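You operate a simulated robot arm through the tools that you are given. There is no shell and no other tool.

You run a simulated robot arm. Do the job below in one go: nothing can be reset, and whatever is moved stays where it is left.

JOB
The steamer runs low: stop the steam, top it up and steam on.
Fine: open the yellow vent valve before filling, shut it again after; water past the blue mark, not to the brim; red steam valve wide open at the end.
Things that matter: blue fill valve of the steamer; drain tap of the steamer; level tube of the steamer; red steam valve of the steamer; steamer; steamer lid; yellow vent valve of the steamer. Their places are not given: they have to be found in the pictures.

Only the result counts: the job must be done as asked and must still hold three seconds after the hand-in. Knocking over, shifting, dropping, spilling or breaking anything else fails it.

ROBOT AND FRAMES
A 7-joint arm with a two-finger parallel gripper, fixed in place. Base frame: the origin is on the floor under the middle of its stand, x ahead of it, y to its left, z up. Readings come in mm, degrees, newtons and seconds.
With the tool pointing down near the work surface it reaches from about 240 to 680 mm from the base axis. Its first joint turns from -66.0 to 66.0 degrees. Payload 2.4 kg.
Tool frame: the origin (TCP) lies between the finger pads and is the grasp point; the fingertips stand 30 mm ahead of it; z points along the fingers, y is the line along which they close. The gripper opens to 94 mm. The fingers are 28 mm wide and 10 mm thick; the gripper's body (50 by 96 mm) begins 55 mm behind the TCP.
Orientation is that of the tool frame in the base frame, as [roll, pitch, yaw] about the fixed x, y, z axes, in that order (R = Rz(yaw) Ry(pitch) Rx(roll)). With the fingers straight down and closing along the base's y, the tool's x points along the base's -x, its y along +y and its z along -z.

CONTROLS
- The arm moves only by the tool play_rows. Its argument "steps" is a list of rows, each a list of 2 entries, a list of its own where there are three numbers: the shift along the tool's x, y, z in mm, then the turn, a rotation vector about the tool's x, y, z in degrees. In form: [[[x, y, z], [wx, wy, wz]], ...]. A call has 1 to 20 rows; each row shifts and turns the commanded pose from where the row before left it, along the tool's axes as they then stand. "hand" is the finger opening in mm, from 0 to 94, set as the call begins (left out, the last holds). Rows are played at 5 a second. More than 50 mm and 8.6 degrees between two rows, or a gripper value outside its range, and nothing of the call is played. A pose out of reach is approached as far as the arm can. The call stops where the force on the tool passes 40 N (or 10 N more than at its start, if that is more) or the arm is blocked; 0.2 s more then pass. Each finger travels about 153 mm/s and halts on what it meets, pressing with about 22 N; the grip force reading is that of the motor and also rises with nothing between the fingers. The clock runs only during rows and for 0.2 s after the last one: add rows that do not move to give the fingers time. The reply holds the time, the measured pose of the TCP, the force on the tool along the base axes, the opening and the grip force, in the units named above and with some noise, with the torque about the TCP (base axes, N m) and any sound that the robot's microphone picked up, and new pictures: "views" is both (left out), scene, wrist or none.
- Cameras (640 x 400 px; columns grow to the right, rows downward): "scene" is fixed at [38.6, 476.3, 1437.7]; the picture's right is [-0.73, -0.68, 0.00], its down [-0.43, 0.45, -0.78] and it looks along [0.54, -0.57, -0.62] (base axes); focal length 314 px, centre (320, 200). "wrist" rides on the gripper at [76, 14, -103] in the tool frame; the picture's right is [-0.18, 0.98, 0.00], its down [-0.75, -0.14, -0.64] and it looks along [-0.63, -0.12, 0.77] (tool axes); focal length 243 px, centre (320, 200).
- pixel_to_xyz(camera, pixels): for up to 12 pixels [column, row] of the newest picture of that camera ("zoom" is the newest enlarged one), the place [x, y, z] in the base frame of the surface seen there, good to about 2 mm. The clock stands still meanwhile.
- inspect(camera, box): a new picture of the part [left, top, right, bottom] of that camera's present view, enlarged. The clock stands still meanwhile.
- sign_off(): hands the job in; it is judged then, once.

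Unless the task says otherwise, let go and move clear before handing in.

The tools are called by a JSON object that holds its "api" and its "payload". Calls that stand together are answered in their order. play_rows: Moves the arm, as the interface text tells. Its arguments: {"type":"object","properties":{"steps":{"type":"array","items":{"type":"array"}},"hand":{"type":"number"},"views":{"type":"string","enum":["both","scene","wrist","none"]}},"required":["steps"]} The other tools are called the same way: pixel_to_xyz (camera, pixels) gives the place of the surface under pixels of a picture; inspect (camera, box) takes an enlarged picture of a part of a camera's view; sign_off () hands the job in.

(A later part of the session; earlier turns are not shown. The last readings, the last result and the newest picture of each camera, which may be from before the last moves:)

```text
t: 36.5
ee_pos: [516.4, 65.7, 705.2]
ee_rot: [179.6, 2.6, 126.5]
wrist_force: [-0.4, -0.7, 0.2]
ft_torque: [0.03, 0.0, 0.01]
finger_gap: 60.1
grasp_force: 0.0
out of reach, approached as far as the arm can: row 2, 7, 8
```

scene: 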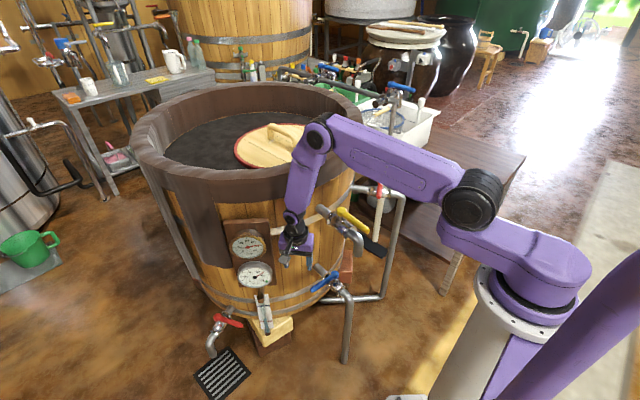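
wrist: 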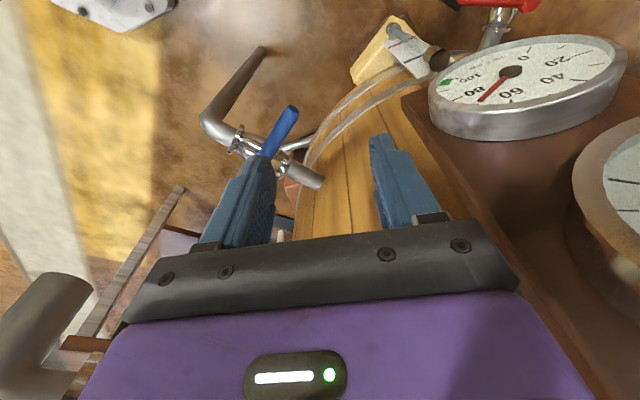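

The tool is pointing down at (516,66,705) with yaw 126.5°, free of load. I'll step over towards the blue lever's outer end and test how far down the arm can go.

{"api": "play_rows", "payload": {"steps": [[[-10.8, -29.1, 0], [0, 0, 0]], [[0, 0, 0], [0, 0, 7.5]], [[0, 0, 0], [0, 0, 7.5]], [[0, 0, 25], [0, 0, 0]], [[0, 0, 25], [0, 0, 0]], [[0, 0, 0], [0, 0, 0]]], "hand": 76, "views": "both"}}

```text
t: 37.9
ee_pos: [499.5, 36.9, 652.5]
ee_rot: [179.0, 2.5, 111.5]
wrist_force: [0.0, -0.4, 0.7]
ft_torque: [0.0, 0.01, -0.01]
finger_gap: 76.1
grasp_force: 0.0
```

scene: 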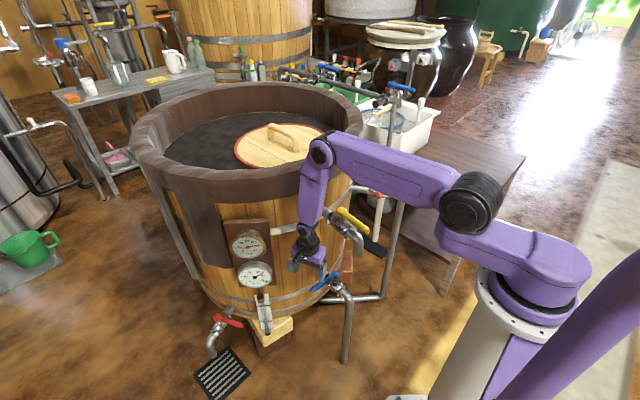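
wrist: 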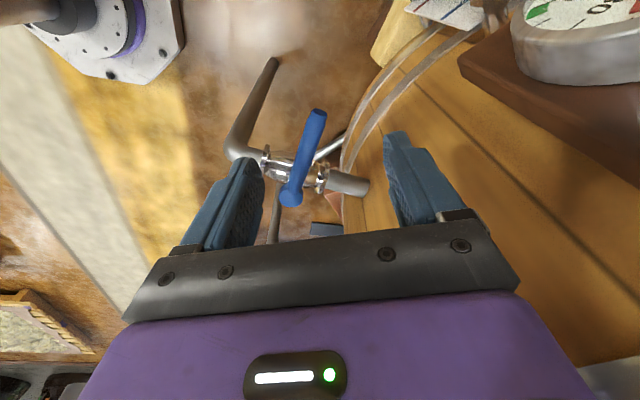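

The arm tracks well here at (499.5,37,652), and the fork straddles the blue lever line in the wrist view, with its tip at (315,115) and hub at (290,200). I'll go lower step by step and shift in a little.

{"api": "play_rows", "payload": {"steps": [[[0, 0, 25], [0, 0, 0]], [[0, 0, 25], [0, 0, 0]], [[-15.8, -6.2, 0], [0, 0, 0]], [[0, 0, 15], [0, 0, 0]], [[0, 0, 0], [0, 0, 0]]], "hand": 76, "views": "both"}}

```text
t: 39.1
ee_pos: [505.2, 18.6, 590.2]
ee_rot: [178.9, 2.5, 111.5]
wrist_force: [0.1, -0.8, 0.4]
ft_torque: [0.01, 0.03, -0.01]
finger_gap: 75.9
grasp_force: 0.1
```

scene: 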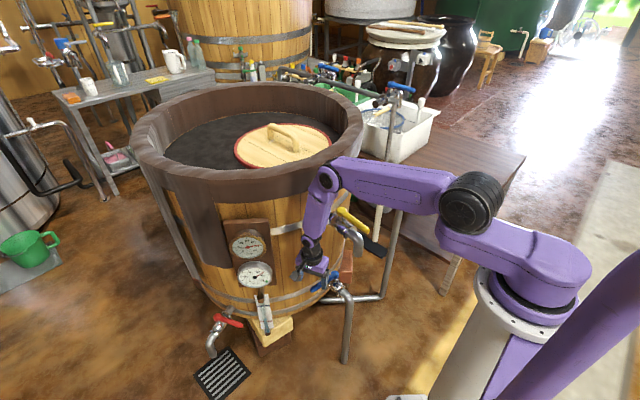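
wrist: 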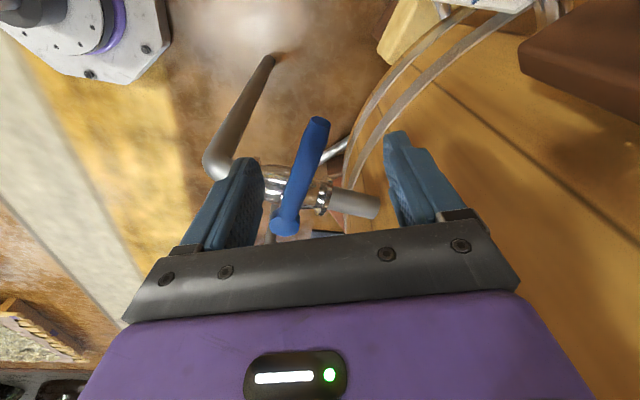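

The fork is now at z=590 around the blue lever. The forearm looks close to the yellow valve in the scene view at about (325,210), so I'll check that clearance before going lower.

{"api": "inspect", "payload": {"camera": "scene", "box": [270, 150, 400, 310]}}

{"api": "pixel_to_xyz", "payload": {"camera": "scene", "pixels": [[326, 180], [318, 205], [330, 208], [312, 230], [325, 235], [313, 248], [322, 245], [335, 205], [338, 217], [320, 262], [303, 270], [340, 185]]}}

{"api": "pixel_to_xyz", "payload": {"camera": "wrist", "pixels": [[285, 222], [296, 190], [306, 155], [317, 122]]}}

```text
2.50 times, centred on (335, 230) of scene
```

zoom: 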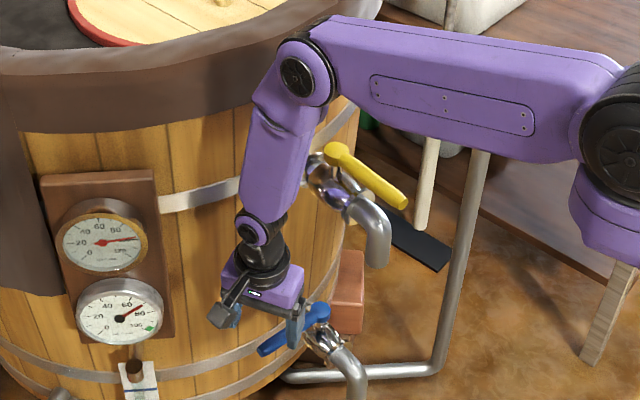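

```text
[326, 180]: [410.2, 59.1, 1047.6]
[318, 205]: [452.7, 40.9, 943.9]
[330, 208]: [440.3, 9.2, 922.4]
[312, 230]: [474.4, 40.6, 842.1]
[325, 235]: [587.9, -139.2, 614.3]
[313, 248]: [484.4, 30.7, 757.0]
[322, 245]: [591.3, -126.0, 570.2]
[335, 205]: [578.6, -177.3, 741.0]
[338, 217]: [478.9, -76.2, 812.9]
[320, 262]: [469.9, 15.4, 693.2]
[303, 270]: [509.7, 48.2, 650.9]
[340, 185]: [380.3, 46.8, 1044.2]
```

```text
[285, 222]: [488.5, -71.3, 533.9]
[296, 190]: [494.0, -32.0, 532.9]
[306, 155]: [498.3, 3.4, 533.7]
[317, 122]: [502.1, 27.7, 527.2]
```

The forearm's near face at yellow's height is at y≈40, which leaves only about 20 mm to the yellow valve. I'll lean the tool about 10° to the left for more room and then lower the fork onto the blue lever.

{"api": "play_rows", "payload": {"steps": [[[0, 0, 0], [1.83, -4.65, 0]], [[0, 0, 0], [1.83, -4.65, 0]], [[6, 0.2, 23.4], [0, 0, 0]], [[6, 0.2, 23.4], [0, 0, 0]], [[0, 0, 0], [0, 0, 0]]], "hand": 76, "views": "both"}}

```text
t: 40.3
ee_pos: [502.7, 22.9, 541.2]
ee_rot: [-177.3, 11.8, 111.7]
wrist_force: [0.4, -0.3, 0.9]
ft_torque: [-0.01, 0.0, -0.01]
finger_gap: 75.9
grasp_force: 0.0
```

scene: 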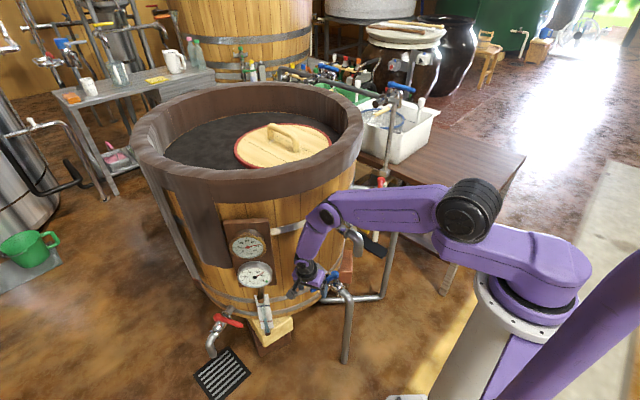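
wrist: 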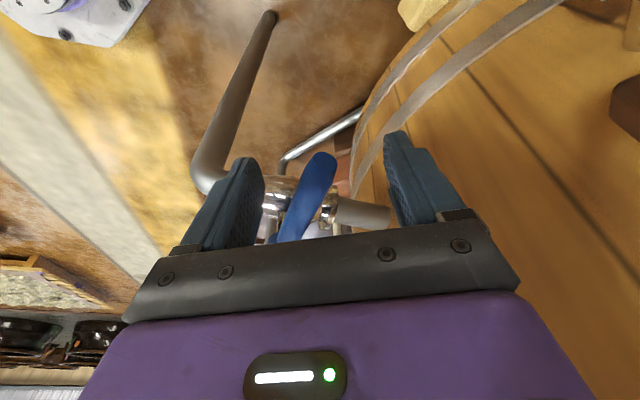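

The blue lever sits between the fork fingers in the wrist view at about (300,200), with nothing touching. I'll narrow the fork and pull the lever a little towards the robot to see whether it opens.

{"api": "play_rows", "payload": {"steps": [[[0, 0, 0], [0, 0, 0]], [[0, 0, 0], [0, 0, 0]], [[3.65, -8.2, -0.4], [0, 0, 0]], [[3.65, -8.2, -0.4], [0, 0, 0]], [[0, 0, 0], [0, 0, 0]]], "hand": 44, "views": "both"}}

```text
t: 41.5
ee_pos: [484.7, 21.6, 543.4]
ee_rot: [-177.4, 11.7, 111.7]
wrist_force: [1.8, 2.2, 0.7]
ft_torque: [0.03, -0.05, 0.1]
finger_gap: 45.6
grasp_force: 0.6
```

scene: 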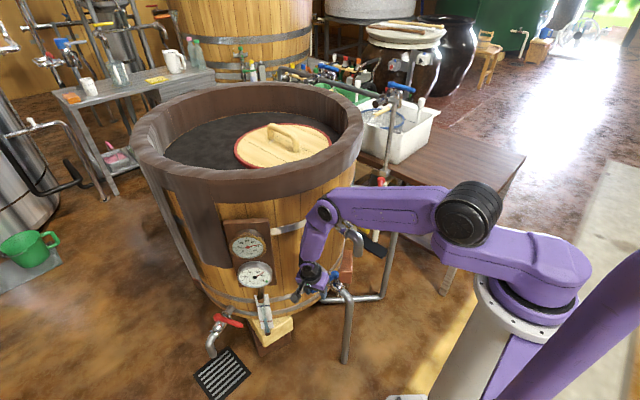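
wrist: 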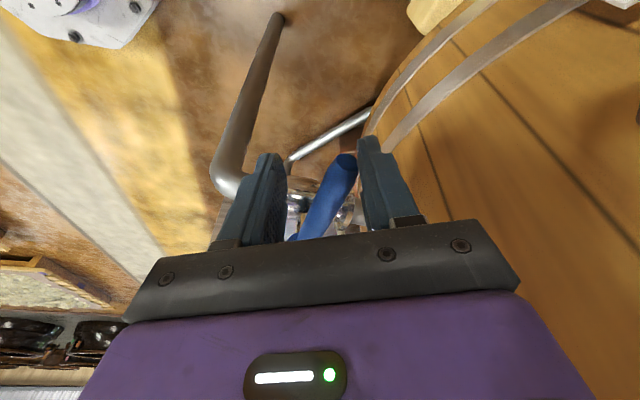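

The tank-side finger now bears on the lever with about 3 N and the lever is following. I'll pull on round to about 30° open.

{"api": "play_rows", "payload": {"steps": [[[2.2, -8.7, 0], [0, 0, 0]], [[2.2, -8.7, 0], [0, 0, 0]], [[0.75, -8.95, 0.25], [0, 0, 0]], [[0.75, -8.95, 0.25], [0, 0, 0]], [[0, 0, 0], [0, 0, 0]]], "views": "both"}}

{"api": "inspect", "payload": {"camera": "scene", "box": [220, 210, 380, 350]}}

```text
t: 42.7
ee_pos: [448.3, 15.3, 542.1]
ee_rot: [-177.3, 11.7, 111.6]
wrist_force: [1.2, 1.2, -0.4]
ft_torque: [0.0, 0.01, 0.05]
finger_gap: 44.9
grasp_force: 0.9
```

scene: 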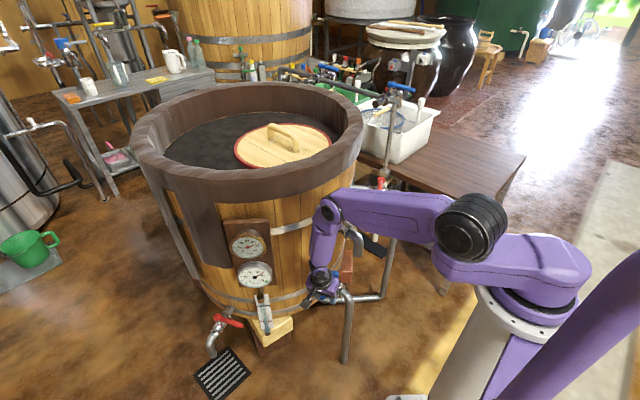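
wrist: 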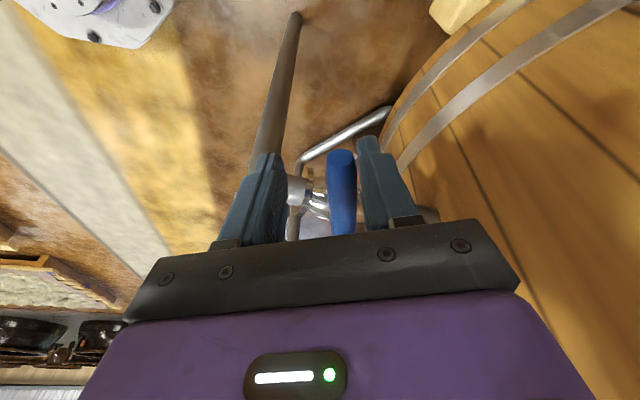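

```text
2.86 times, centred on (300, 280) of scene
```

zoom: 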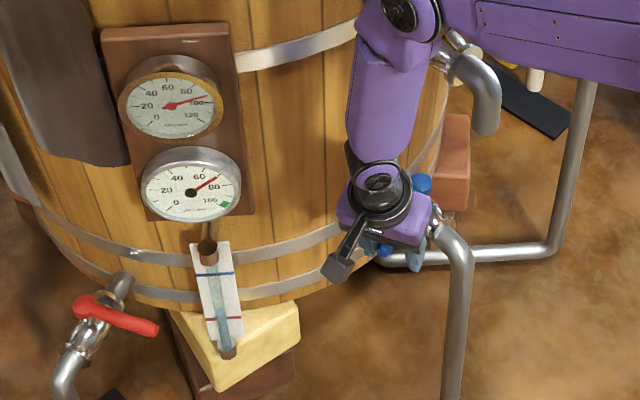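

The blue lever has turned about 20–25° and the upper needle has dipped slightly. I'll wait two seconds and then look closely at the level tube at (263,315).

{"api": "inspect", "payload": {"camera": "scene", "box": [240, 285, 290, 340]}}

{"api": "play_rows", "payload": {"steps": [[[0, 0, 0], [0, 0, 0]], [[0, 0, 0], [0, 0, 0]], [[0, 0, 0], [0, 0, 0]], [[0, 0, 0], [0, 0, 0]], [[0, 0, 0], [0, 0, 0]], [[0, 0, 0], [0, 0, 0]], [[0, 0, 0], [0, 0, 0]], [[0, 0, 0], [0, 0, 0]], [[0, 0, 0], [0, 0, 0]], [[0, 0, 0], [0, 0, 0]]], "views": "scene"}}

{"api": "inspect", "payload": {"camera": "scene", "box": [240, 285, 290, 340]}}

```text
7.27 times, centred on (265, 312) of scene
```

zoom: 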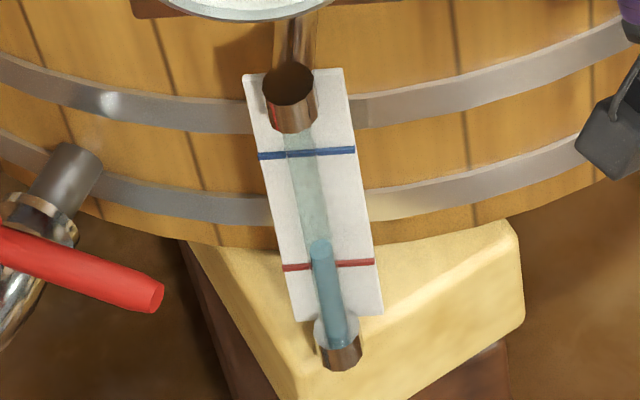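

```text
t: 44.9
ee_pos: [447.3, 15.0, 542.6]
ee_rot: [-177.3, 11.7, 111.7]
wrist_force: [-0.7, 0.1, 0.2]
ft_torque: [-0.02, -0.02, 0.0]
finger_gap: 44.1
grasp_force: 0.1
```

scene: 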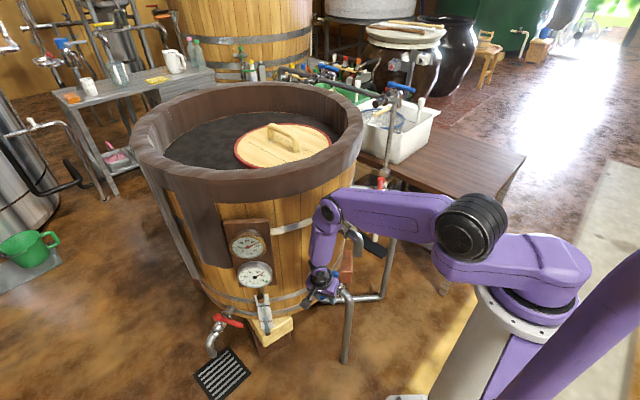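

```text
7.27 times, centred on (265, 312) of scene
```

zoom: 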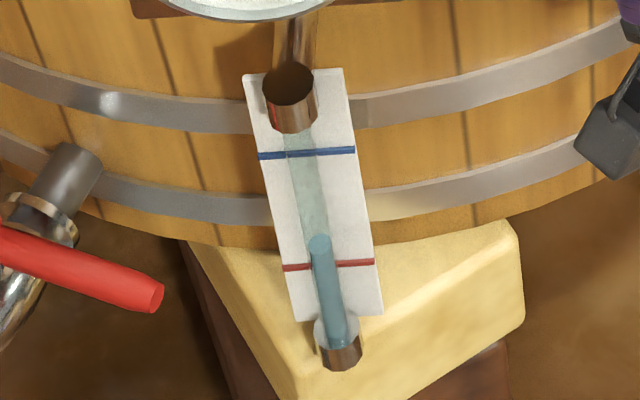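

The water top rose from about y=240 to 234 in the zoom in 2.2 s, so it is filling slowly. I'll compare the true heights of the marks and the water surface.

{"api": "pixel_to_xyz", "payload": {"camera": "zoom", "pixels": [[275, 155], [340, 150], [295, 267], [365, 263], [320, 238], [323, 250], [313, 210], [305, 160], [302, 140], [298, 132], [290, 85], [330, 330]]}}

```text
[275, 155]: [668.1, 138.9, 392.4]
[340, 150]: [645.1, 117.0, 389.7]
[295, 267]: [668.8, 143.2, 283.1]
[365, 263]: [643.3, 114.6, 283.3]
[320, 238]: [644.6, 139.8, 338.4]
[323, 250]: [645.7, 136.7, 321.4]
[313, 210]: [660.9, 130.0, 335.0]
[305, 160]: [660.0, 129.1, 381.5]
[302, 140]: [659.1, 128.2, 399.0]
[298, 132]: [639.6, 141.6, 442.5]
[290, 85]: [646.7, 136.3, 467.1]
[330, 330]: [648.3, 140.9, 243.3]
```

The blue mark is at z≈391, the red mark at z≈283 and the water top reads about 338, so the tube stands in front of the card and parallax matters. I'll take a tighter zoom and measure the column more exactly.

{"api": "inspect", "payload": {"camera": "scene", "box": [247, 294, 283, 338]}}

```text
9.09 times, centred on (265, 316) of scene
```

zoom: 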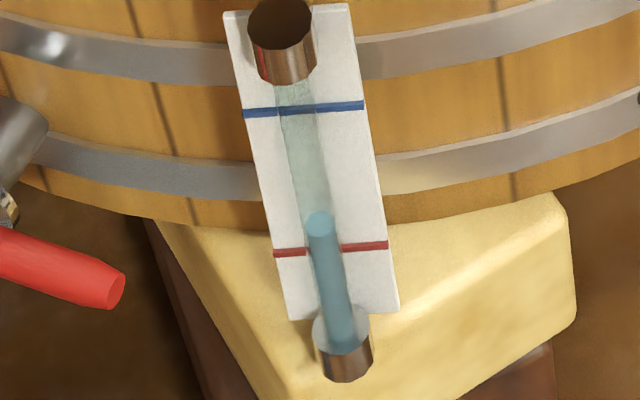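

{"api": "pixel_to_xyz", "payload": {"camera": "zoom", "pixels": [[318, 217], [320, 222], [321, 230], [323, 240], [325, 250], [328, 265], [332, 290], [337, 320], [340, 345], [345, 375], [280, 20], [283, 70]]}}

{"api": "pixel_to_xyz", "payload": {"camera": "zoom", "pixels": [[260, 112], [345, 105], [285, 252], [365, 246], [312, 200], [308, 180], [300, 140], [297, 110], [294, 92], [290, 85], [320, 330], [285, 45]]}}

```text
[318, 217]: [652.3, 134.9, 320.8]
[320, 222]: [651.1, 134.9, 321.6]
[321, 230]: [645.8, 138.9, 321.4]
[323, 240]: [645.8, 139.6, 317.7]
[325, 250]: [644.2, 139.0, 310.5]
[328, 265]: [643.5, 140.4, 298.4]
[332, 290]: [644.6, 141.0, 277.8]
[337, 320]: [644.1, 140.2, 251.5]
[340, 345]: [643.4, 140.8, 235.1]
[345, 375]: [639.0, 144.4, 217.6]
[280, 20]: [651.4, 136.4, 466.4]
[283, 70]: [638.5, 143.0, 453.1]
```

```text
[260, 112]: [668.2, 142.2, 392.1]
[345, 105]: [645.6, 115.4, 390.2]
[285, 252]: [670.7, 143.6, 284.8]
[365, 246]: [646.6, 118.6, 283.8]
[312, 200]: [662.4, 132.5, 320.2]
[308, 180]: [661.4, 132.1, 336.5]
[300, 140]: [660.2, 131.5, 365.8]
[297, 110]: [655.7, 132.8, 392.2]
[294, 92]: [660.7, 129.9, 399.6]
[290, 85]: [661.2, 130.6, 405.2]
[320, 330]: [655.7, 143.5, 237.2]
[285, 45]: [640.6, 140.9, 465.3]
```

The water's top disc is at z≈321, against the blue mark at 391 and the tube's upper fitting at about 450, so I'll aim for about 410. The rate is about 2–3 mm/s, so I'll hold and wait.

{"api": "play_rows", "payload": {"steps": [[[0, 0, 0], [0, 0, 0]], [[0, 0, 0], [0, 0, 0]], [[0, 0, 0], [0, 0, 0]], [[0, 0, 0], [0, 0, 0]], [[0, 0, 0], [0, 0, 0]], [[0, 0, 0], [0, 0, 0]], [[0, 0, 0], [0, 0, 0]], [[0, 0, 0], [0, 0, 0]], [[0, 0, 0], [0, 0, 0]], [[0, 0, 0], [0, 0, 0]], [[0, 0, 0], [0, 0, 0]], [[0, 0, 0], [0, 0, 0]], [[0, 0, 0], [0, 0, 0]], [[0, 0, 0], [0, 0, 0]], [[0, 0, 0], [0, 0, 0]], [[0, 0, 0], [0, 0, 0]], [[0, 0, 0], [0, 0, 0]], [[0, 0, 0], [0, 0, 0]], [[0, 0, 0], [0, 0, 0]], [[0, 0, 0], [0, 0, 0]]], "views": "none"}}

{"api": "inspect", "payload": {"camera": "scene", "box": [247, 294, 283, 338]}}

{"api": "pixel_to_xyz", "payload": {"camera": "scene", "pixels": [[325, 215], [330, 225], [335, 215], [335, 232], [318, 240], [325, 250], [340, 240], [345, 235]]}}

```text
t: 49.1
ee_pos: [448.6, 13.7, 543.0]
ee_rot: [-177.3, 11.7, 111.7]
wrist_force: [-0.7, -0.8, -0.7]
ft_torque: [0.0, -0.02, 0.03]
finger_gap: 43.9
grasp_force: 0.2
```

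```text
9.09 times, centred on (265, 316) of scene
```

zoom: 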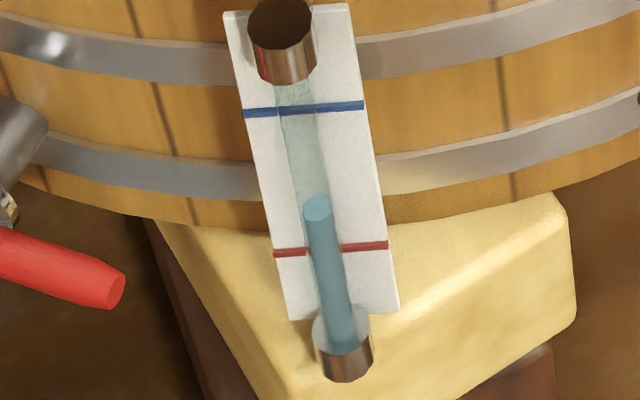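

```text
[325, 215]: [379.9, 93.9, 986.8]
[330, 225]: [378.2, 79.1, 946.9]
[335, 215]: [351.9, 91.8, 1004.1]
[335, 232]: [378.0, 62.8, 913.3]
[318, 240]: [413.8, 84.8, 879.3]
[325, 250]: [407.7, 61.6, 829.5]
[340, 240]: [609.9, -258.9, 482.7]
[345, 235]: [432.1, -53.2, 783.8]
```

The level rose about 11 mm in 4.2 s to roughly 332. It should be near 365 after another 12.6 s, still below the mark, so I'll wait that long and look again.

{"api": "play_rows", "payload": {"steps": [[[0, 0, 0], [0, 0, 0]], [[0, 0, 0], [0, 0, 0]], [[0, 0, 0], [0, 0, 0]], [[0, 0, 0], [0, 0, 0]], [[0, 0, 0], [0, 0, 0]], [[0, 0, 0], [0, 0, 0]], [[0, 0, 0], [0, 0, 0]], [[0, 0, 0], [0, 0, 0]], [[0, 0, 0], [0, 0, 0]], [[0, 0, 0], [0, 0, 0]], [[0, 0, 0], [0, 0, 0]], [[0, 0, 0], [0, 0, 0]], [[0, 0, 0], [0, 0, 0]], [[0, 0, 0], [0, 0, 0]], [[0, 0, 0], [0, 0, 0]], [[0, 0, 0], [0, 0, 0]], [[0, 0, 0], [0, 0, 0]], [[0, 0, 0], [0, 0, 0]], [[0, 0, 0], [0, 0, 0]], [[0, 0, 0], [0, 0, 0]]], "views": "none"}}

{"api": "play_rows", "payload": {"steps": [[[0, 0, 0], [0, 0, 0]], [[0, 0, 0], [0, 0, 0]], [[0, 0, 0], [0, 0, 0]], [[0, 0, 0], [0, 0, 0]], [[0, 0, 0], [0, 0, 0]], [[0, 0, 0], [0, 0, 0]], [[0, 0, 0], [0, 0, 0]], [[0, 0, 0], [0, 0, 0]], [[0, 0, 0], [0, 0, 0]], [[0, 0, 0], [0, 0, 0]], [[0, 0, 0], [0, 0, 0]], [[0, 0, 0], [0, 0, 0]], [[0, 0, 0], [0, 0, 0]], [[0, 0, 0], [0, 0, 0]], [[0, 0, 0], [0, 0, 0]], [[0, 0, 0], [0, 0, 0]], [[0, 0, 0], [0, 0, 0]], [[0, 0, 0], [0, 0, 0]], [[0, 0, 0], [0, 0, 0]], [[0, 0, 0], [0, 0, 0]]], "views": "none"}}

{"api": "play_rows", "payload": {"steps": [[[0, 0, 0], [0, 0, 0]], [[0, 0, 0], [0, 0, 0]], [[0, 0, 0], [0, 0, 0]], [[0, 0, 0], [0, 0, 0]], [[0, 0, 0], [0, 0, 0]], [[0, 0, 0], [0, 0, 0]], [[0, 0, 0], [0, 0, 0]], [[0, 0, 0], [0, 0, 0]], [[0, 0, 0], [0, 0, 0]], [[0, 0, 0], [0, 0, 0]], [[0, 0, 0], [0, 0, 0]], [[0, 0, 0], [0, 0, 0]], [[0, 0, 0], [0, 0, 0]], [[0, 0, 0], [0, 0, 0]], [[0, 0, 0], [0, 0, 0]], [[0, 0, 0], [0, 0, 0]], [[0, 0, 0], [0, 0, 0]], [[0, 0, 0], [0, 0, 0]], [[0, 0, 0], [0, 0, 0]], [[0, 0, 0], [0, 0, 0]]], "views": "scene"}}

{"api": "inspect", "payload": {"camera": "scene", "box": [247, 294, 283, 338]}}

```text
t: 53.3
ee_pos: [449.0, 14.4, 542.7]
ee_rot: [-177.2, 11.7, 111.6]
wrist_force: [0.6, 0.7, -0.1]
ft_torque: [0.03, 0.02, -0.01]
finger_gap: 44.0
grasp_force: 0.0
```

```text
t: 57.5
ee_pos: [449.2, 14.9, 540.9]
ee_rot: [-177.3, 11.7, 111.7]
wrist_force: [-0.4, -0.7, 0.8]
ft_torque: [0.0, -0.02, -0.01]
finger_gap: 44.1
grasp_force: 0.1
```

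```text
t: 61.7
ee_pos: [449.0, 14.0, 541.0]
ee_rot: [-177.4, 11.7, 111.5]
wrist_force: [0.2, -0.3, 0.9]
ft_torque: [0.02, 0.0, 0.0]
finger_gap: 44.1
grasp_force: 0.1
```

scene: 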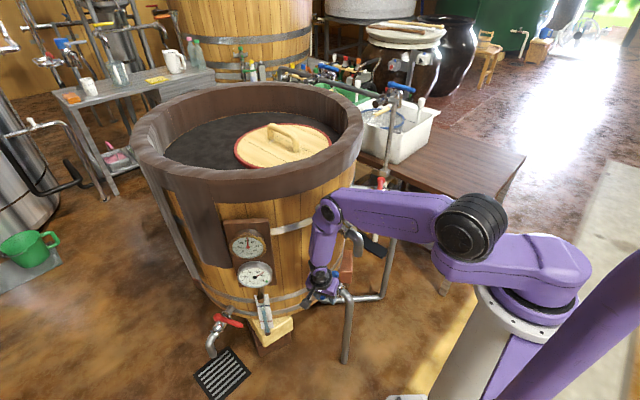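

```text
9.09 times, centred on (265, 316) of scene
```

zoom: 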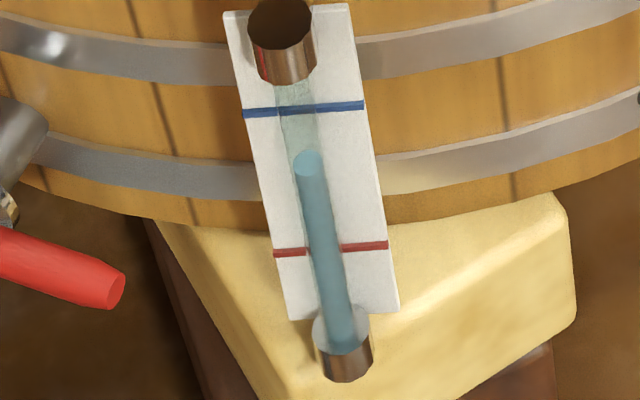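

The water top is now at about (307,160) in the zoom. I'll measure its height.

{"api": "pixel_to_xyz", "payload": {"camera": "zoom", "pixels": [[306, 156], [307, 160], [308, 164], [309, 170], [310, 176], [302, 162], [313, 160]]}}

```text
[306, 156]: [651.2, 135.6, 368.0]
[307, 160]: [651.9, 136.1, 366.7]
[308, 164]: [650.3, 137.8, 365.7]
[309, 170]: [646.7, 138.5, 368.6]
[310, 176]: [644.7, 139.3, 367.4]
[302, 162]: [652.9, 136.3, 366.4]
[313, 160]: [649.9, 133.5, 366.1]
```

The level is 366.5 and rising 2.7 mm/s. Another 12.6 s should bring it to about 400, still short of my target of about 413, so I'll wait and check again.

{"api": "play_rows", "payload": {"steps": [[[0, 0, 0], [0, 0, 0]], [[0, 0, 0], [0, 0, 0]], [[0, 0, 0], [0, 0, 0]], [[0, 0, 0], [0, 0, 0]], [[0, 0, 0], [0, 0, 0]], [[0, 0, 0], [0, 0, 0]], [[0, 0, 0], [0, 0, 0]], [[0, 0, 0], [0, 0, 0]], [[0, 0, 0], [0, 0, 0]], [[0, 0, 0], [0, 0, 0]], [[0, 0, 0], [0, 0, 0]], [[0, 0, 0], [0, 0, 0]], [[0, 0, 0], [0, 0, 0]], [[0, 0, 0], [0, 0, 0]], [[0, 0, 0], [0, 0, 0]], [[0, 0, 0], [0, 0, 0]], [[0, 0, 0], [0, 0, 0]], [[0, 0, 0], [0, 0, 0]], [[0, 0, 0], [0, 0, 0]], [[0, 0, 0], [0, 0, 0]]], "views": "none"}}

{"api": "play_rows", "payload": {"steps": [[[0, 0, 0], [0, 0, 0]], [[0, 0, 0], [0, 0, 0]], [[0, 0, 0], [0, 0, 0]], [[0, 0, 0], [0, 0, 0]], [[0, 0, 0], [0, 0, 0]], [[0, 0, 0], [0, 0, 0]], [[0, 0, 0], [0, 0, 0]], [[0, 0, 0], [0, 0, 0]], [[0, 0, 0], [0, 0, 0]], [[0, 0, 0], [0, 0, 0]], [[0, 0, 0], [0, 0, 0]], [[0, 0, 0], [0, 0, 0]], [[0, 0, 0], [0, 0, 0]], [[0, 0, 0], [0, 0, 0]], [[0, 0, 0], [0, 0, 0]], [[0, 0, 0], [0, 0, 0]], [[0, 0, 0], [0, 0, 0]], [[0, 0, 0], [0, 0, 0]], [[0, 0, 0], [0, 0, 0]], [[0, 0, 0], [0, 0, 0]]], "views": "none"}}

{"api": "play_rows", "payload": {"steps": [[[0, 0, 0], [0, 0, 0]], [[0, 0, 0], [0, 0, 0]], [[0, 0, 0], [0, 0, 0]], [[0, 0, 0], [0, 0, 0]], [[0, 0, 0], [0, 0, 0]], [[0, 0, 0], [0, 0, 0]], [[0, 0, 0], [0, 0, 0]], [[0, 0, 0], [0, 0, 0]], [[0, 0, 0], [0, 0, 0]], [[0, 0, 0], [0, 0, 0]], [[0, 0, 0], [0, 0, 0]], [[0, 0, 0], [0, 0, 0]], [[0, 0, 0], [0, 0, 0]], [[0, 0, 0], [0, 0, 0]], [[0, 0, 0], [0, 0, 0]], [[0, 0, 0], [0, 0, 0]], [[0, 0, 0], [0, 0, 0]], [[0, 0, 0], [0, 0, 0]], [[0, 0, 0], [0, 0, 0]], [[0, 0, 0], [0, 0, 0]]], "views": "both"}}

{"api": "inspect", "payload": {"camera": "scene", "box": [247, 294, 283, 338]}}

```text
t: 65.9
ee_pos: [449.3, 12.7, 541.3]
ee_rot: [-177.3, 11.7, 111.7]
wrist_force: [-0.3, -0.4, -1.2]
ft_torque: [0.01, 0.0, 0.01]
finger_gap: 44.0
grasp_force: 0.1
```

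```text
t: 70.1
ee_pos: [448.2, 14.7, 542.2]
ee_rot: [-177.3, 11.7, 111.5]
wrist_force: [-0.1, 0.4, -0.5]
ft_torque: [0.02, 0.0, -0.01]
finger_gap: 43.7
grasp_force: 0.0
```

```text
t: 74.3
ee_pos: [448.6, 14.5, 542.4]
ee_rot: [-177.3, 11.7, 111.6]
wrist_force: [-0.4, 0.2, 0.6]
ft_torque: [-0.01, -0.03, -0.04]
finger_gap: 43.9
grasp_force: 0.0
```

scene: 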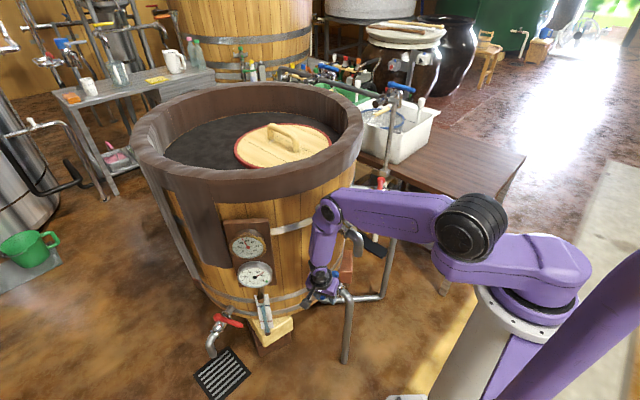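
wrist: 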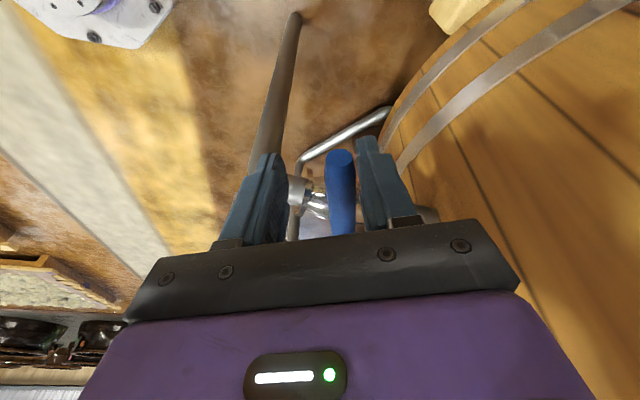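

```text
9.09 times, centred on (265, 316) of scene
```

zoom: 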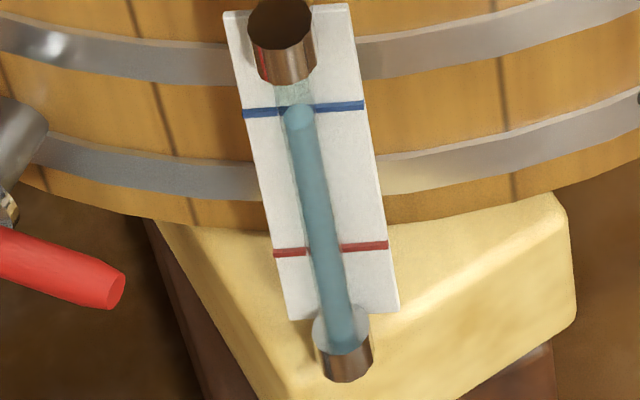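

The water top is now at about (299,116) in the zoom, level with the blue line. I'll confirm its height before timing the closing.

{"api": "pixel_to_xyz", "payload": {"camera": "zoom", "pixels": [[298, 112], [299, 116], [300, 120], [301, 126], [302, 132], [290, 82], [292, 90]]}}

```text
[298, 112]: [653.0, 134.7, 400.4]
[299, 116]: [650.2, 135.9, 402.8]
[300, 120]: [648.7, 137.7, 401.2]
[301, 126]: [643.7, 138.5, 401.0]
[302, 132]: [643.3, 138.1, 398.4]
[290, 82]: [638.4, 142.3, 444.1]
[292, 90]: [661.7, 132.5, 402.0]
```

The level is 401, about 10 mm past the blue mark, with the upper fitting at 444. I'll wait 2 s more and then push the lever back to shut, which should leave it near 410.

{"api": "play_rows", "payload": {"steps": [[[0, 0, 0], [0, 0, 0]], [[0, 0, 0], [0, 0, 0]], [[0, 0, 0], [0, 0, 0]], [[0, 0, 0], [0, 0, 0]], [[0, 0, 0], [0, 0, 0]], [[0, 0, 0], [0, 0, 0]], [[0, 0, 0], [0, 0, 0]], [[0, 0, 0], [0, 0, 0]], [[0, 0, 0], [0, 0, 0]], [[0, 0, 0], [0, 0, 0]], [[-0.75, 8.95, -0.25], [0, 0, 0]], [[-0.75, 8.95, -0.25], [0, 0, 0]], [[-2.2, 8.7, 0], [0, 0, 0]], [[-2.2, 8.7, 0], [0, 0, 0]], [[-3.65, 8.2, 0.4], [0, 0, 0]], [[-3.65, 8.2, 0.4], [0, 0, 0]], [[-2.6, 5.4, 0.3], [0, 0, 0]], [[0, 0, 0], [0, 0, 0]]], "views": "both"}}

{"api": "inspect", "payload": {"camera": "wrist", "box": [200, 90, 440, 240]}}

{"api": "inspect", "payload": {"camera": "scene", "box": [247, 294, 283, 338]}}

```text
t: 78.1
ee_pos: [506.5, 20.7, 540.7]
ee_rot: [-177.2, 11.7, 111.7]
wrist_force: [-4.6, 3.6, -0.2]
ft_torque: [0.01, 0.1, -0.17]
finger_gap: 45.8
grasp_force: 1.8
```

scene: 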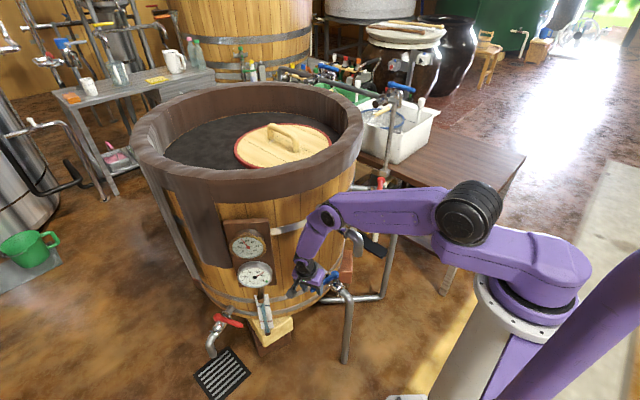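
wrist: 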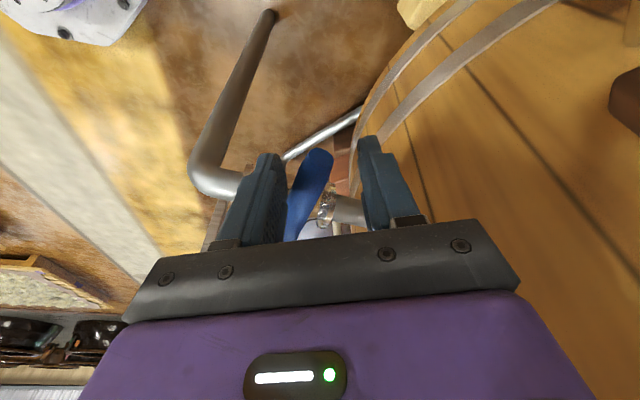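

```text
2.67 times, centred on (320, 165) of wrist
```

zoom: 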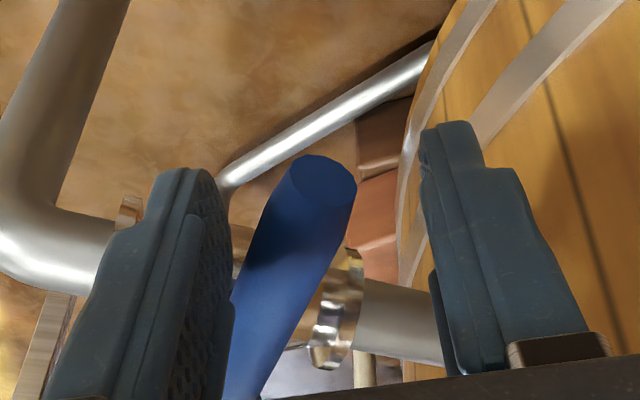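

```text
9.09 times, centred on (265, 316) of scene
```

zoom: 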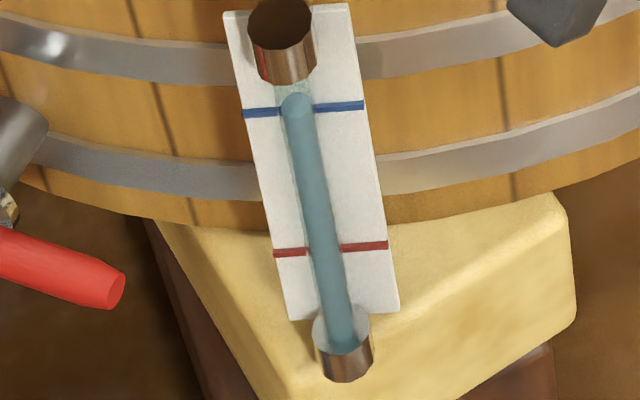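

The robot-side finger is pressing the lever with about 6 N, probably at or near its shut stop. I'll ease a few millimetres further to seat it and then watch whether the level stays still.

{"api": "play_rows", "payload": {"steps": [[[-1.2, 2.2, 0.15], [0, 0, 0]], [[-1.2, 2.2, 0.15], [0, 0, 0]], [[-1.2, 2.2, 0.15], [0, 0, 0]], [[0, 0, 0], [0, 0, 0]]], "views": "wrist"}}

{"api": "inspect", "payload": {"camera": "scene", "box": [247, 294, 283, 338]}}

{"api": "pixel_to_xyz", "payload": {"camera": "zoom", "pixels": [[294, 97], [295, 101], [296, 105], [297, 110]]}}

```text
t: 79.1
ee_pos: [507.9, 19.5, 541.0]
ee_rot: [-176.9, 11.6, 111.7]
wrist_force: [-23.9, 20.5, -0.1]
ft_torque: [0.3, 0.4, -1.06]
finger_gap: 52.6
grasp_force: 7.9
```

wrist: 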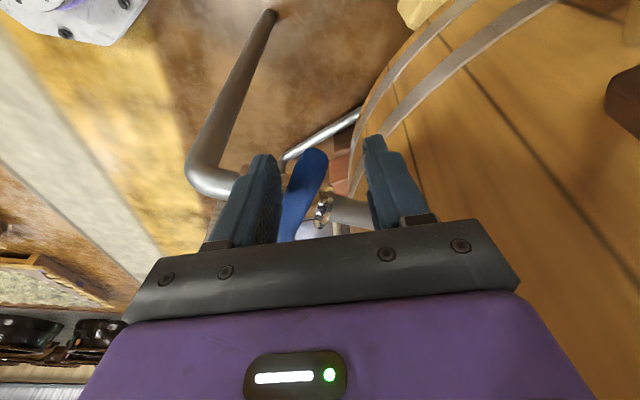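

```text
9.09 times, centred on (265, 316) of scene
```

zoom: 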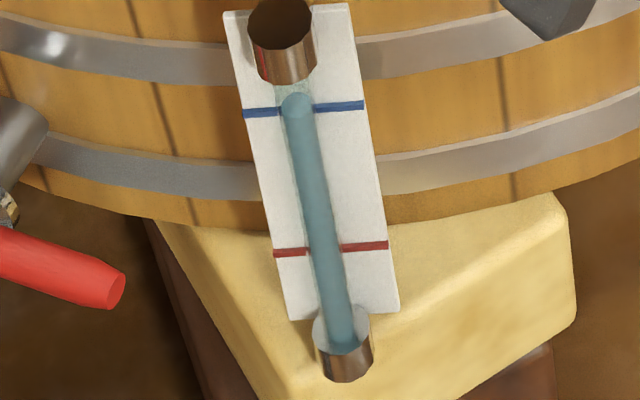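

```text
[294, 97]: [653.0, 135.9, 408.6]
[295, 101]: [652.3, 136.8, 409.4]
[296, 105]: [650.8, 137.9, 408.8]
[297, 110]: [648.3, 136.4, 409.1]
```

The valve is firmly against its shut stop at about 31 N, and the level reads 409, past the blue mark at 391 and below the top fitting at 444. I'll back off, open the fork and rise straight up.

{"api": "play_rows", "payload": {"steps": [[[1.2, -2.2, -0.15], [0, 0, 0]], [[1.2, -2.2, -0.15], [0, 0, 0]], [[1.2, -2.2, -0.15], [0, 0, 0]], [[1.5, -3.5, 0], [0, 0, 0]], [[0, 0, 0], [0, 0, 0]]], "hand": 76, "views": "wrist"}}

{"api": "play_rows", "payload": {"steps": [[[-6.1, -1.4, -29.3], [0, 0, 0]], [[-8.2, -1.8, -39.1], [0, 0, 0]], [[-8.2, -1.8, -39.1], [0, 0, 0]], [[-8.2, -1.8, -39.1], [0, 0, 0]], [[0, 0, 0], [0, 0, 0]]], "hand": 76, "views": "both"}}

{"api": "inspect", "payload": {"camera": "scene", "box": [220, 210, 380, 350]}}

```text
t: 80.3
ee_pos: [502.6, 19.1, 541.9]
ee_rot: [-177.4, 11.7, 111.7]
wrist_force: [0.2, 0.4, -0.8]
ft_torque: [0.01, 0.03, 0.02]
finger_gap: 76.0
grasp_force: 0.0
```

wrist: 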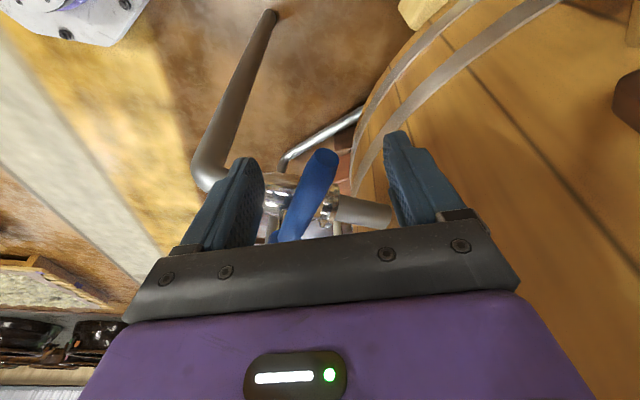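

```text
t: 81.5
ee_pos: [501.8, 20.2, 692.5]
ee_rot: [-177.3, 11.7, 111.6]
wrist_force: [0.2, 0.4, 0.1]
ft_torque: [-0.01, -0.01, 0.0]
finger_gap: 75.8
grasp_force: 0.0
```

scene: 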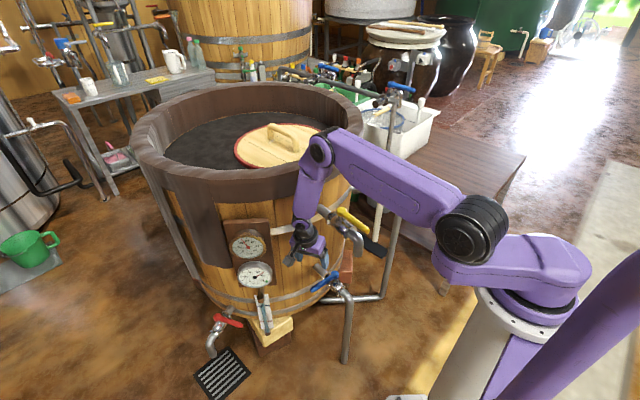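
wrist: 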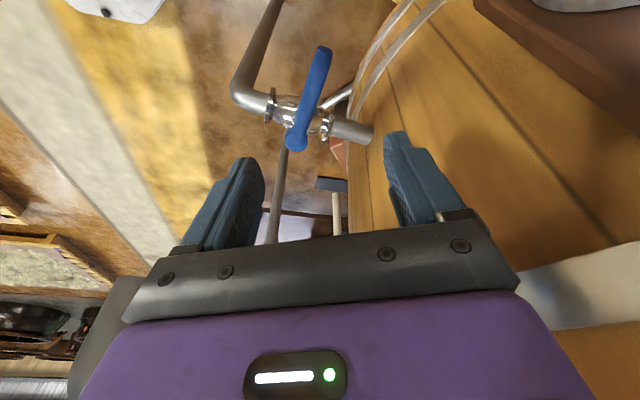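

```text
2.86 times, centred on (300, 280) of scene
```

zoom: 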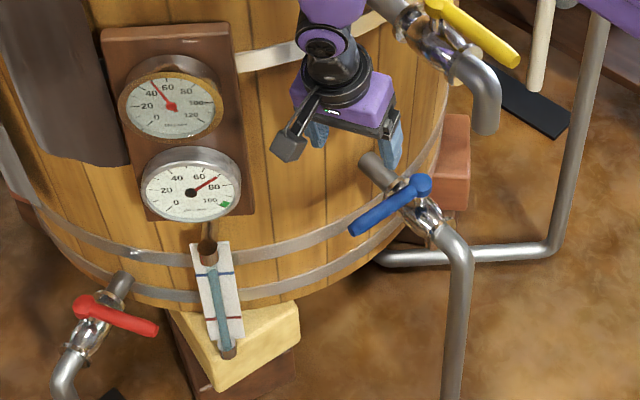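

The blue lever is back across its pipe, and the level is holding above the blue mark. I'll rise, straighten the tool and turn it back along the open yellow lever to shut the vent.

{"api": "play_rows", "payload": {"steps": [[[-0.36, -1.86, -39.3], [0, 0, 0]], [[-0.36, -1.86, -39.3], [0, 0, 0]], [[-0.36, -1.86, -39.3], [0, 0, 0]], [[-0.36, -1.86, -39.3], [0, 0, 0]], [[-0.36, -1.86, -39.3], [0, 0, 0]], [[-0.36, -1.86, -39.3], [0, 0, 0]], [[-0.36, -1.86, -39.3], [0, 0, 0]], [[0, 0, 0], [-2.17, 5.6, 0.19]], [[0, 0, 0], [-2.17, 5.6, 0.19]], [[0, 0, 0], [0, 0, -7.5]], [[0, 0, 0], [0, 0, -7.5]], [[0, 0, 0], [0, 0, -7.5]], [[0, 0, 0], [0, 0, -7.5]], [[0, 0, 0], [0, 0, -7.5]], [[0, 0, 0], [0, 0, -7.5]], [[0, 0, 0], [0, 0, -7.5]], [[0, 0, 0], [0, 0, -7.5]], [[0, 0, 0], [0, 0, 0]]], "hand": 60, "views": "scene"}}

{"api": "inspect", "payload": {"camera": "scene", "box": [247, 294, 283, 338]}}

{"api": "pixel_to_xyz", "payload": {"camera": "zoom", "pixels": [[294, 97], [295, 101], [296, 105], [297, 110]]}}

{"api": "pixel_to_xyz", "payload": {"camera": "scene", "pixels": [[341, 211], [348, 216], [355, 222], [362, 228], [336, 274], [324, 282], [312, 291]]}}

```text
t: 85.3
ee_pos: [482.8, 68.9, 962.3]
ee_rot: [179.7, 1.7, 171.3]
wrist_force: [0.7, 0.3, -0.4]
ft_torque: [-0.01, 0.0, -0.03]
finger_gap: 60.1
grasp_force: 0.0
```

scene: 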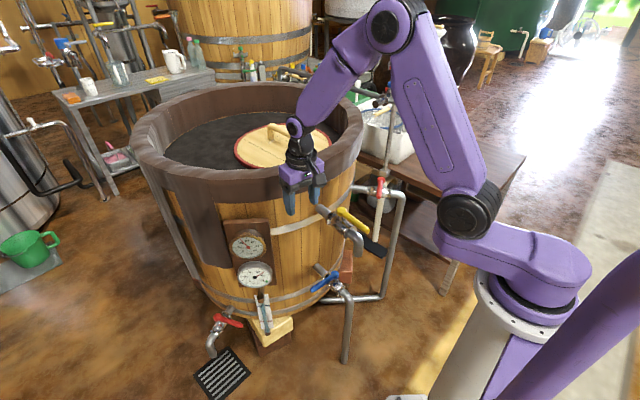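

```text
9.09 times, centred on (265, 316) of scene
```

zoom: 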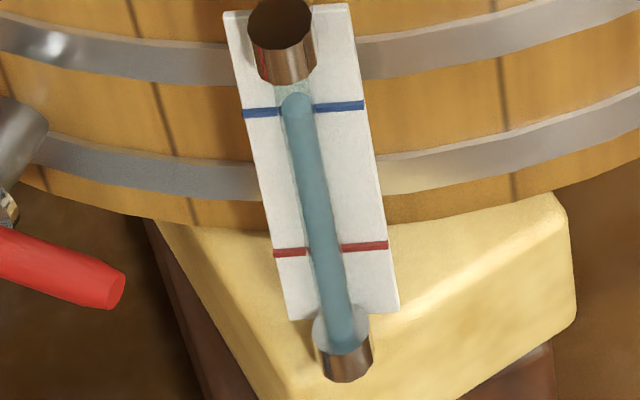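

```text
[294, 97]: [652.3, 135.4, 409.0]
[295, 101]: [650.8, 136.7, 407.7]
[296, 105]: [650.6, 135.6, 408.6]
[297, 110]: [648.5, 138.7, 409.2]
```

```text
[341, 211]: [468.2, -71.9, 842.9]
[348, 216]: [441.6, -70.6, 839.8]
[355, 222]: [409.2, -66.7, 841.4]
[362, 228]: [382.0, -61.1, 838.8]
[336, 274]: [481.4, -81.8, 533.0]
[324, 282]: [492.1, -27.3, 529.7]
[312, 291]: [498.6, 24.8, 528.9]
```

The level is steady at about 408.6 and the blue lever is at its shut angle. I'll move above the open yellow lever at about (393,-69) and lower the fingers around it.

{"api": "play_rows", "payload": {"steps": [[[17, -37.5, 0], [0, 0, 0]], [[17, -37.5, 0], [0, 0, 0]], [[17, -37.5, 0], [0, 0, 0]], [[17, -37.5, 0], [0, 0, 0]], [[0, 0, 40], [0, 0, 0]], [[0, 0, 0], [0, 0, 0]]], "hand": 60, "views": "both"}}

{"api": "pixel_to_xyz", "payload": {"camera": "wrist", "pixels": [[320, 120], [320, 140], [320, 160], [320, 180], [325, 190]]}}

```text
t: 86.7
ee_pos: [392.7, -67.8, 920.5]
ee_rot: [179.6, 1.8, 171.4]
wrist_force: [-0.2, -0.1, 1.3]
ft_torque: [0.03, -0.01, -0.03]
finger_gap: 60.1
grasp_force: 0.0
```

scene: 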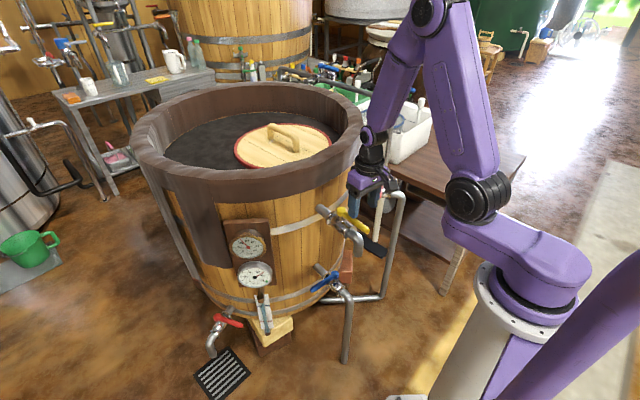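
wrist: 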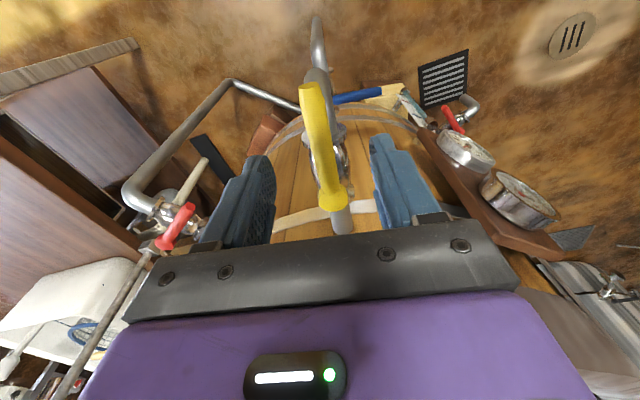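

```text
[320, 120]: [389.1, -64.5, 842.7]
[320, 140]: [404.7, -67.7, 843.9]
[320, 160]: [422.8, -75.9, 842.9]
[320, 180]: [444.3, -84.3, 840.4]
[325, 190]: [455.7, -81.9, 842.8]
```

The fingers are lined up on both sides of the yellow lever. I'll go down to z≈843 and narrow to a loose fit.

{"api": "play_rows", "payload": {"steps": [[[0, 0, 26], [0, 0, 0]], [[0, 0, 26], [0, 0, 0]], [[0, 0, 25], [0, 0, 0]], [[0, 0, 0], [0, 0, 0]]], "hand": 60, "views": "none"}}

{"api": "play_rows", "payload": {"steps": [[[0, 0, 0], [0, 0, 0]], [[0, 0, 0], [0, 0, 0]], [[-0.3, 6.97, 0], [0, 0, 5]], [[-0.3, 6.97, 0], [0, 0, 5]], [[-0.3, 6.97, 0], [0, 0, 5]], [[-0.3, 6.97, 0], [0, 0, 5]]], "hand": 28, "views": "wrist"}}

```text
t: 87.7
ee_pos: [396.5, -68.3, 841.9]
ee_rot: [179.7, 1.6, 171.3]
wrist_force: [0.5, -0.1, 0.5]
ft_torque: [0.02, -0.02, 0.01]
finger_gap: 59.9
grasp_force: 0.2
```

```text
t: 89.1
ee_pos: [406.2, -45.3, 842.0]
ee_rot: [179.0, 1.6, 151.1]
wrist_force: [-0.8, -2.2, -0.6]
ft_torque: [-0.01, 0.02, 0.03]
finger_gap: 29.5
grasp_force: 1.2
```

wrist: 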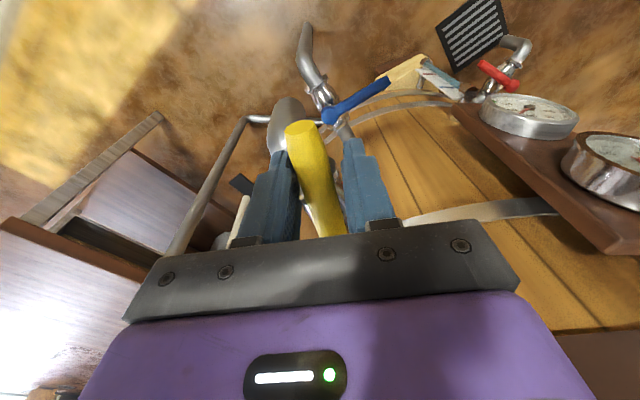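

The yellow lever follows the fingers with only about 2 N. I'll continue the turn to the shut position.

{"api": "play_rows", "payload": {"steps": [[[-0.44, 8.36, 0], [0, 0, 6]], [[-0.44, 8.36, 0], [0, 0, 6]], [[-0.44, 8.36, 0], [0, 0, 6]], [[-0.44, 8.36, 0], [0, 0, 6]], [[-0.44, 8.36, 0], [0, 0, 6]], [[-0.44, 8.36, 0], [0, 0, 6]], [[-0.44, 8.36, 0], [0, 0, 6]], [[-0.44, 8.36, 0], [0, 0, 6]], [[-0.44, 8.36, 0], [0, 0, 6]], [[-0.44, 8.36, 0], [0, 0, 6]], [[-0.44, 8.36, 0], [0, 0, 6]], [[0, 0, 0], [0, 0, 0]]], "views": "both"}}

```text
t: 91.7
ee_pos: [481.6, -2.3, 846.8]
ee_rot: [178.2, -0.3, 85.1]
wrist_force: [-1.6, -0.4, -1.5]
ft_torque: [-0.02, 0.03, 0.0]
finger_gap: 29.3
grasp_force: 1.0
```

scene: 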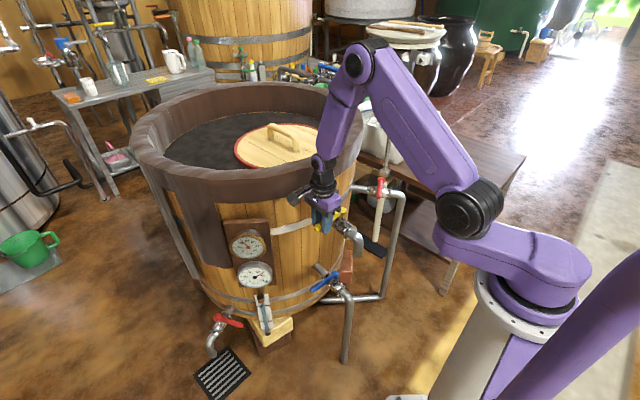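
wrist: 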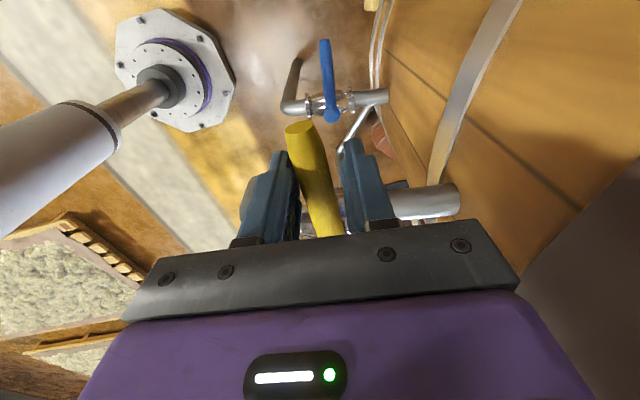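

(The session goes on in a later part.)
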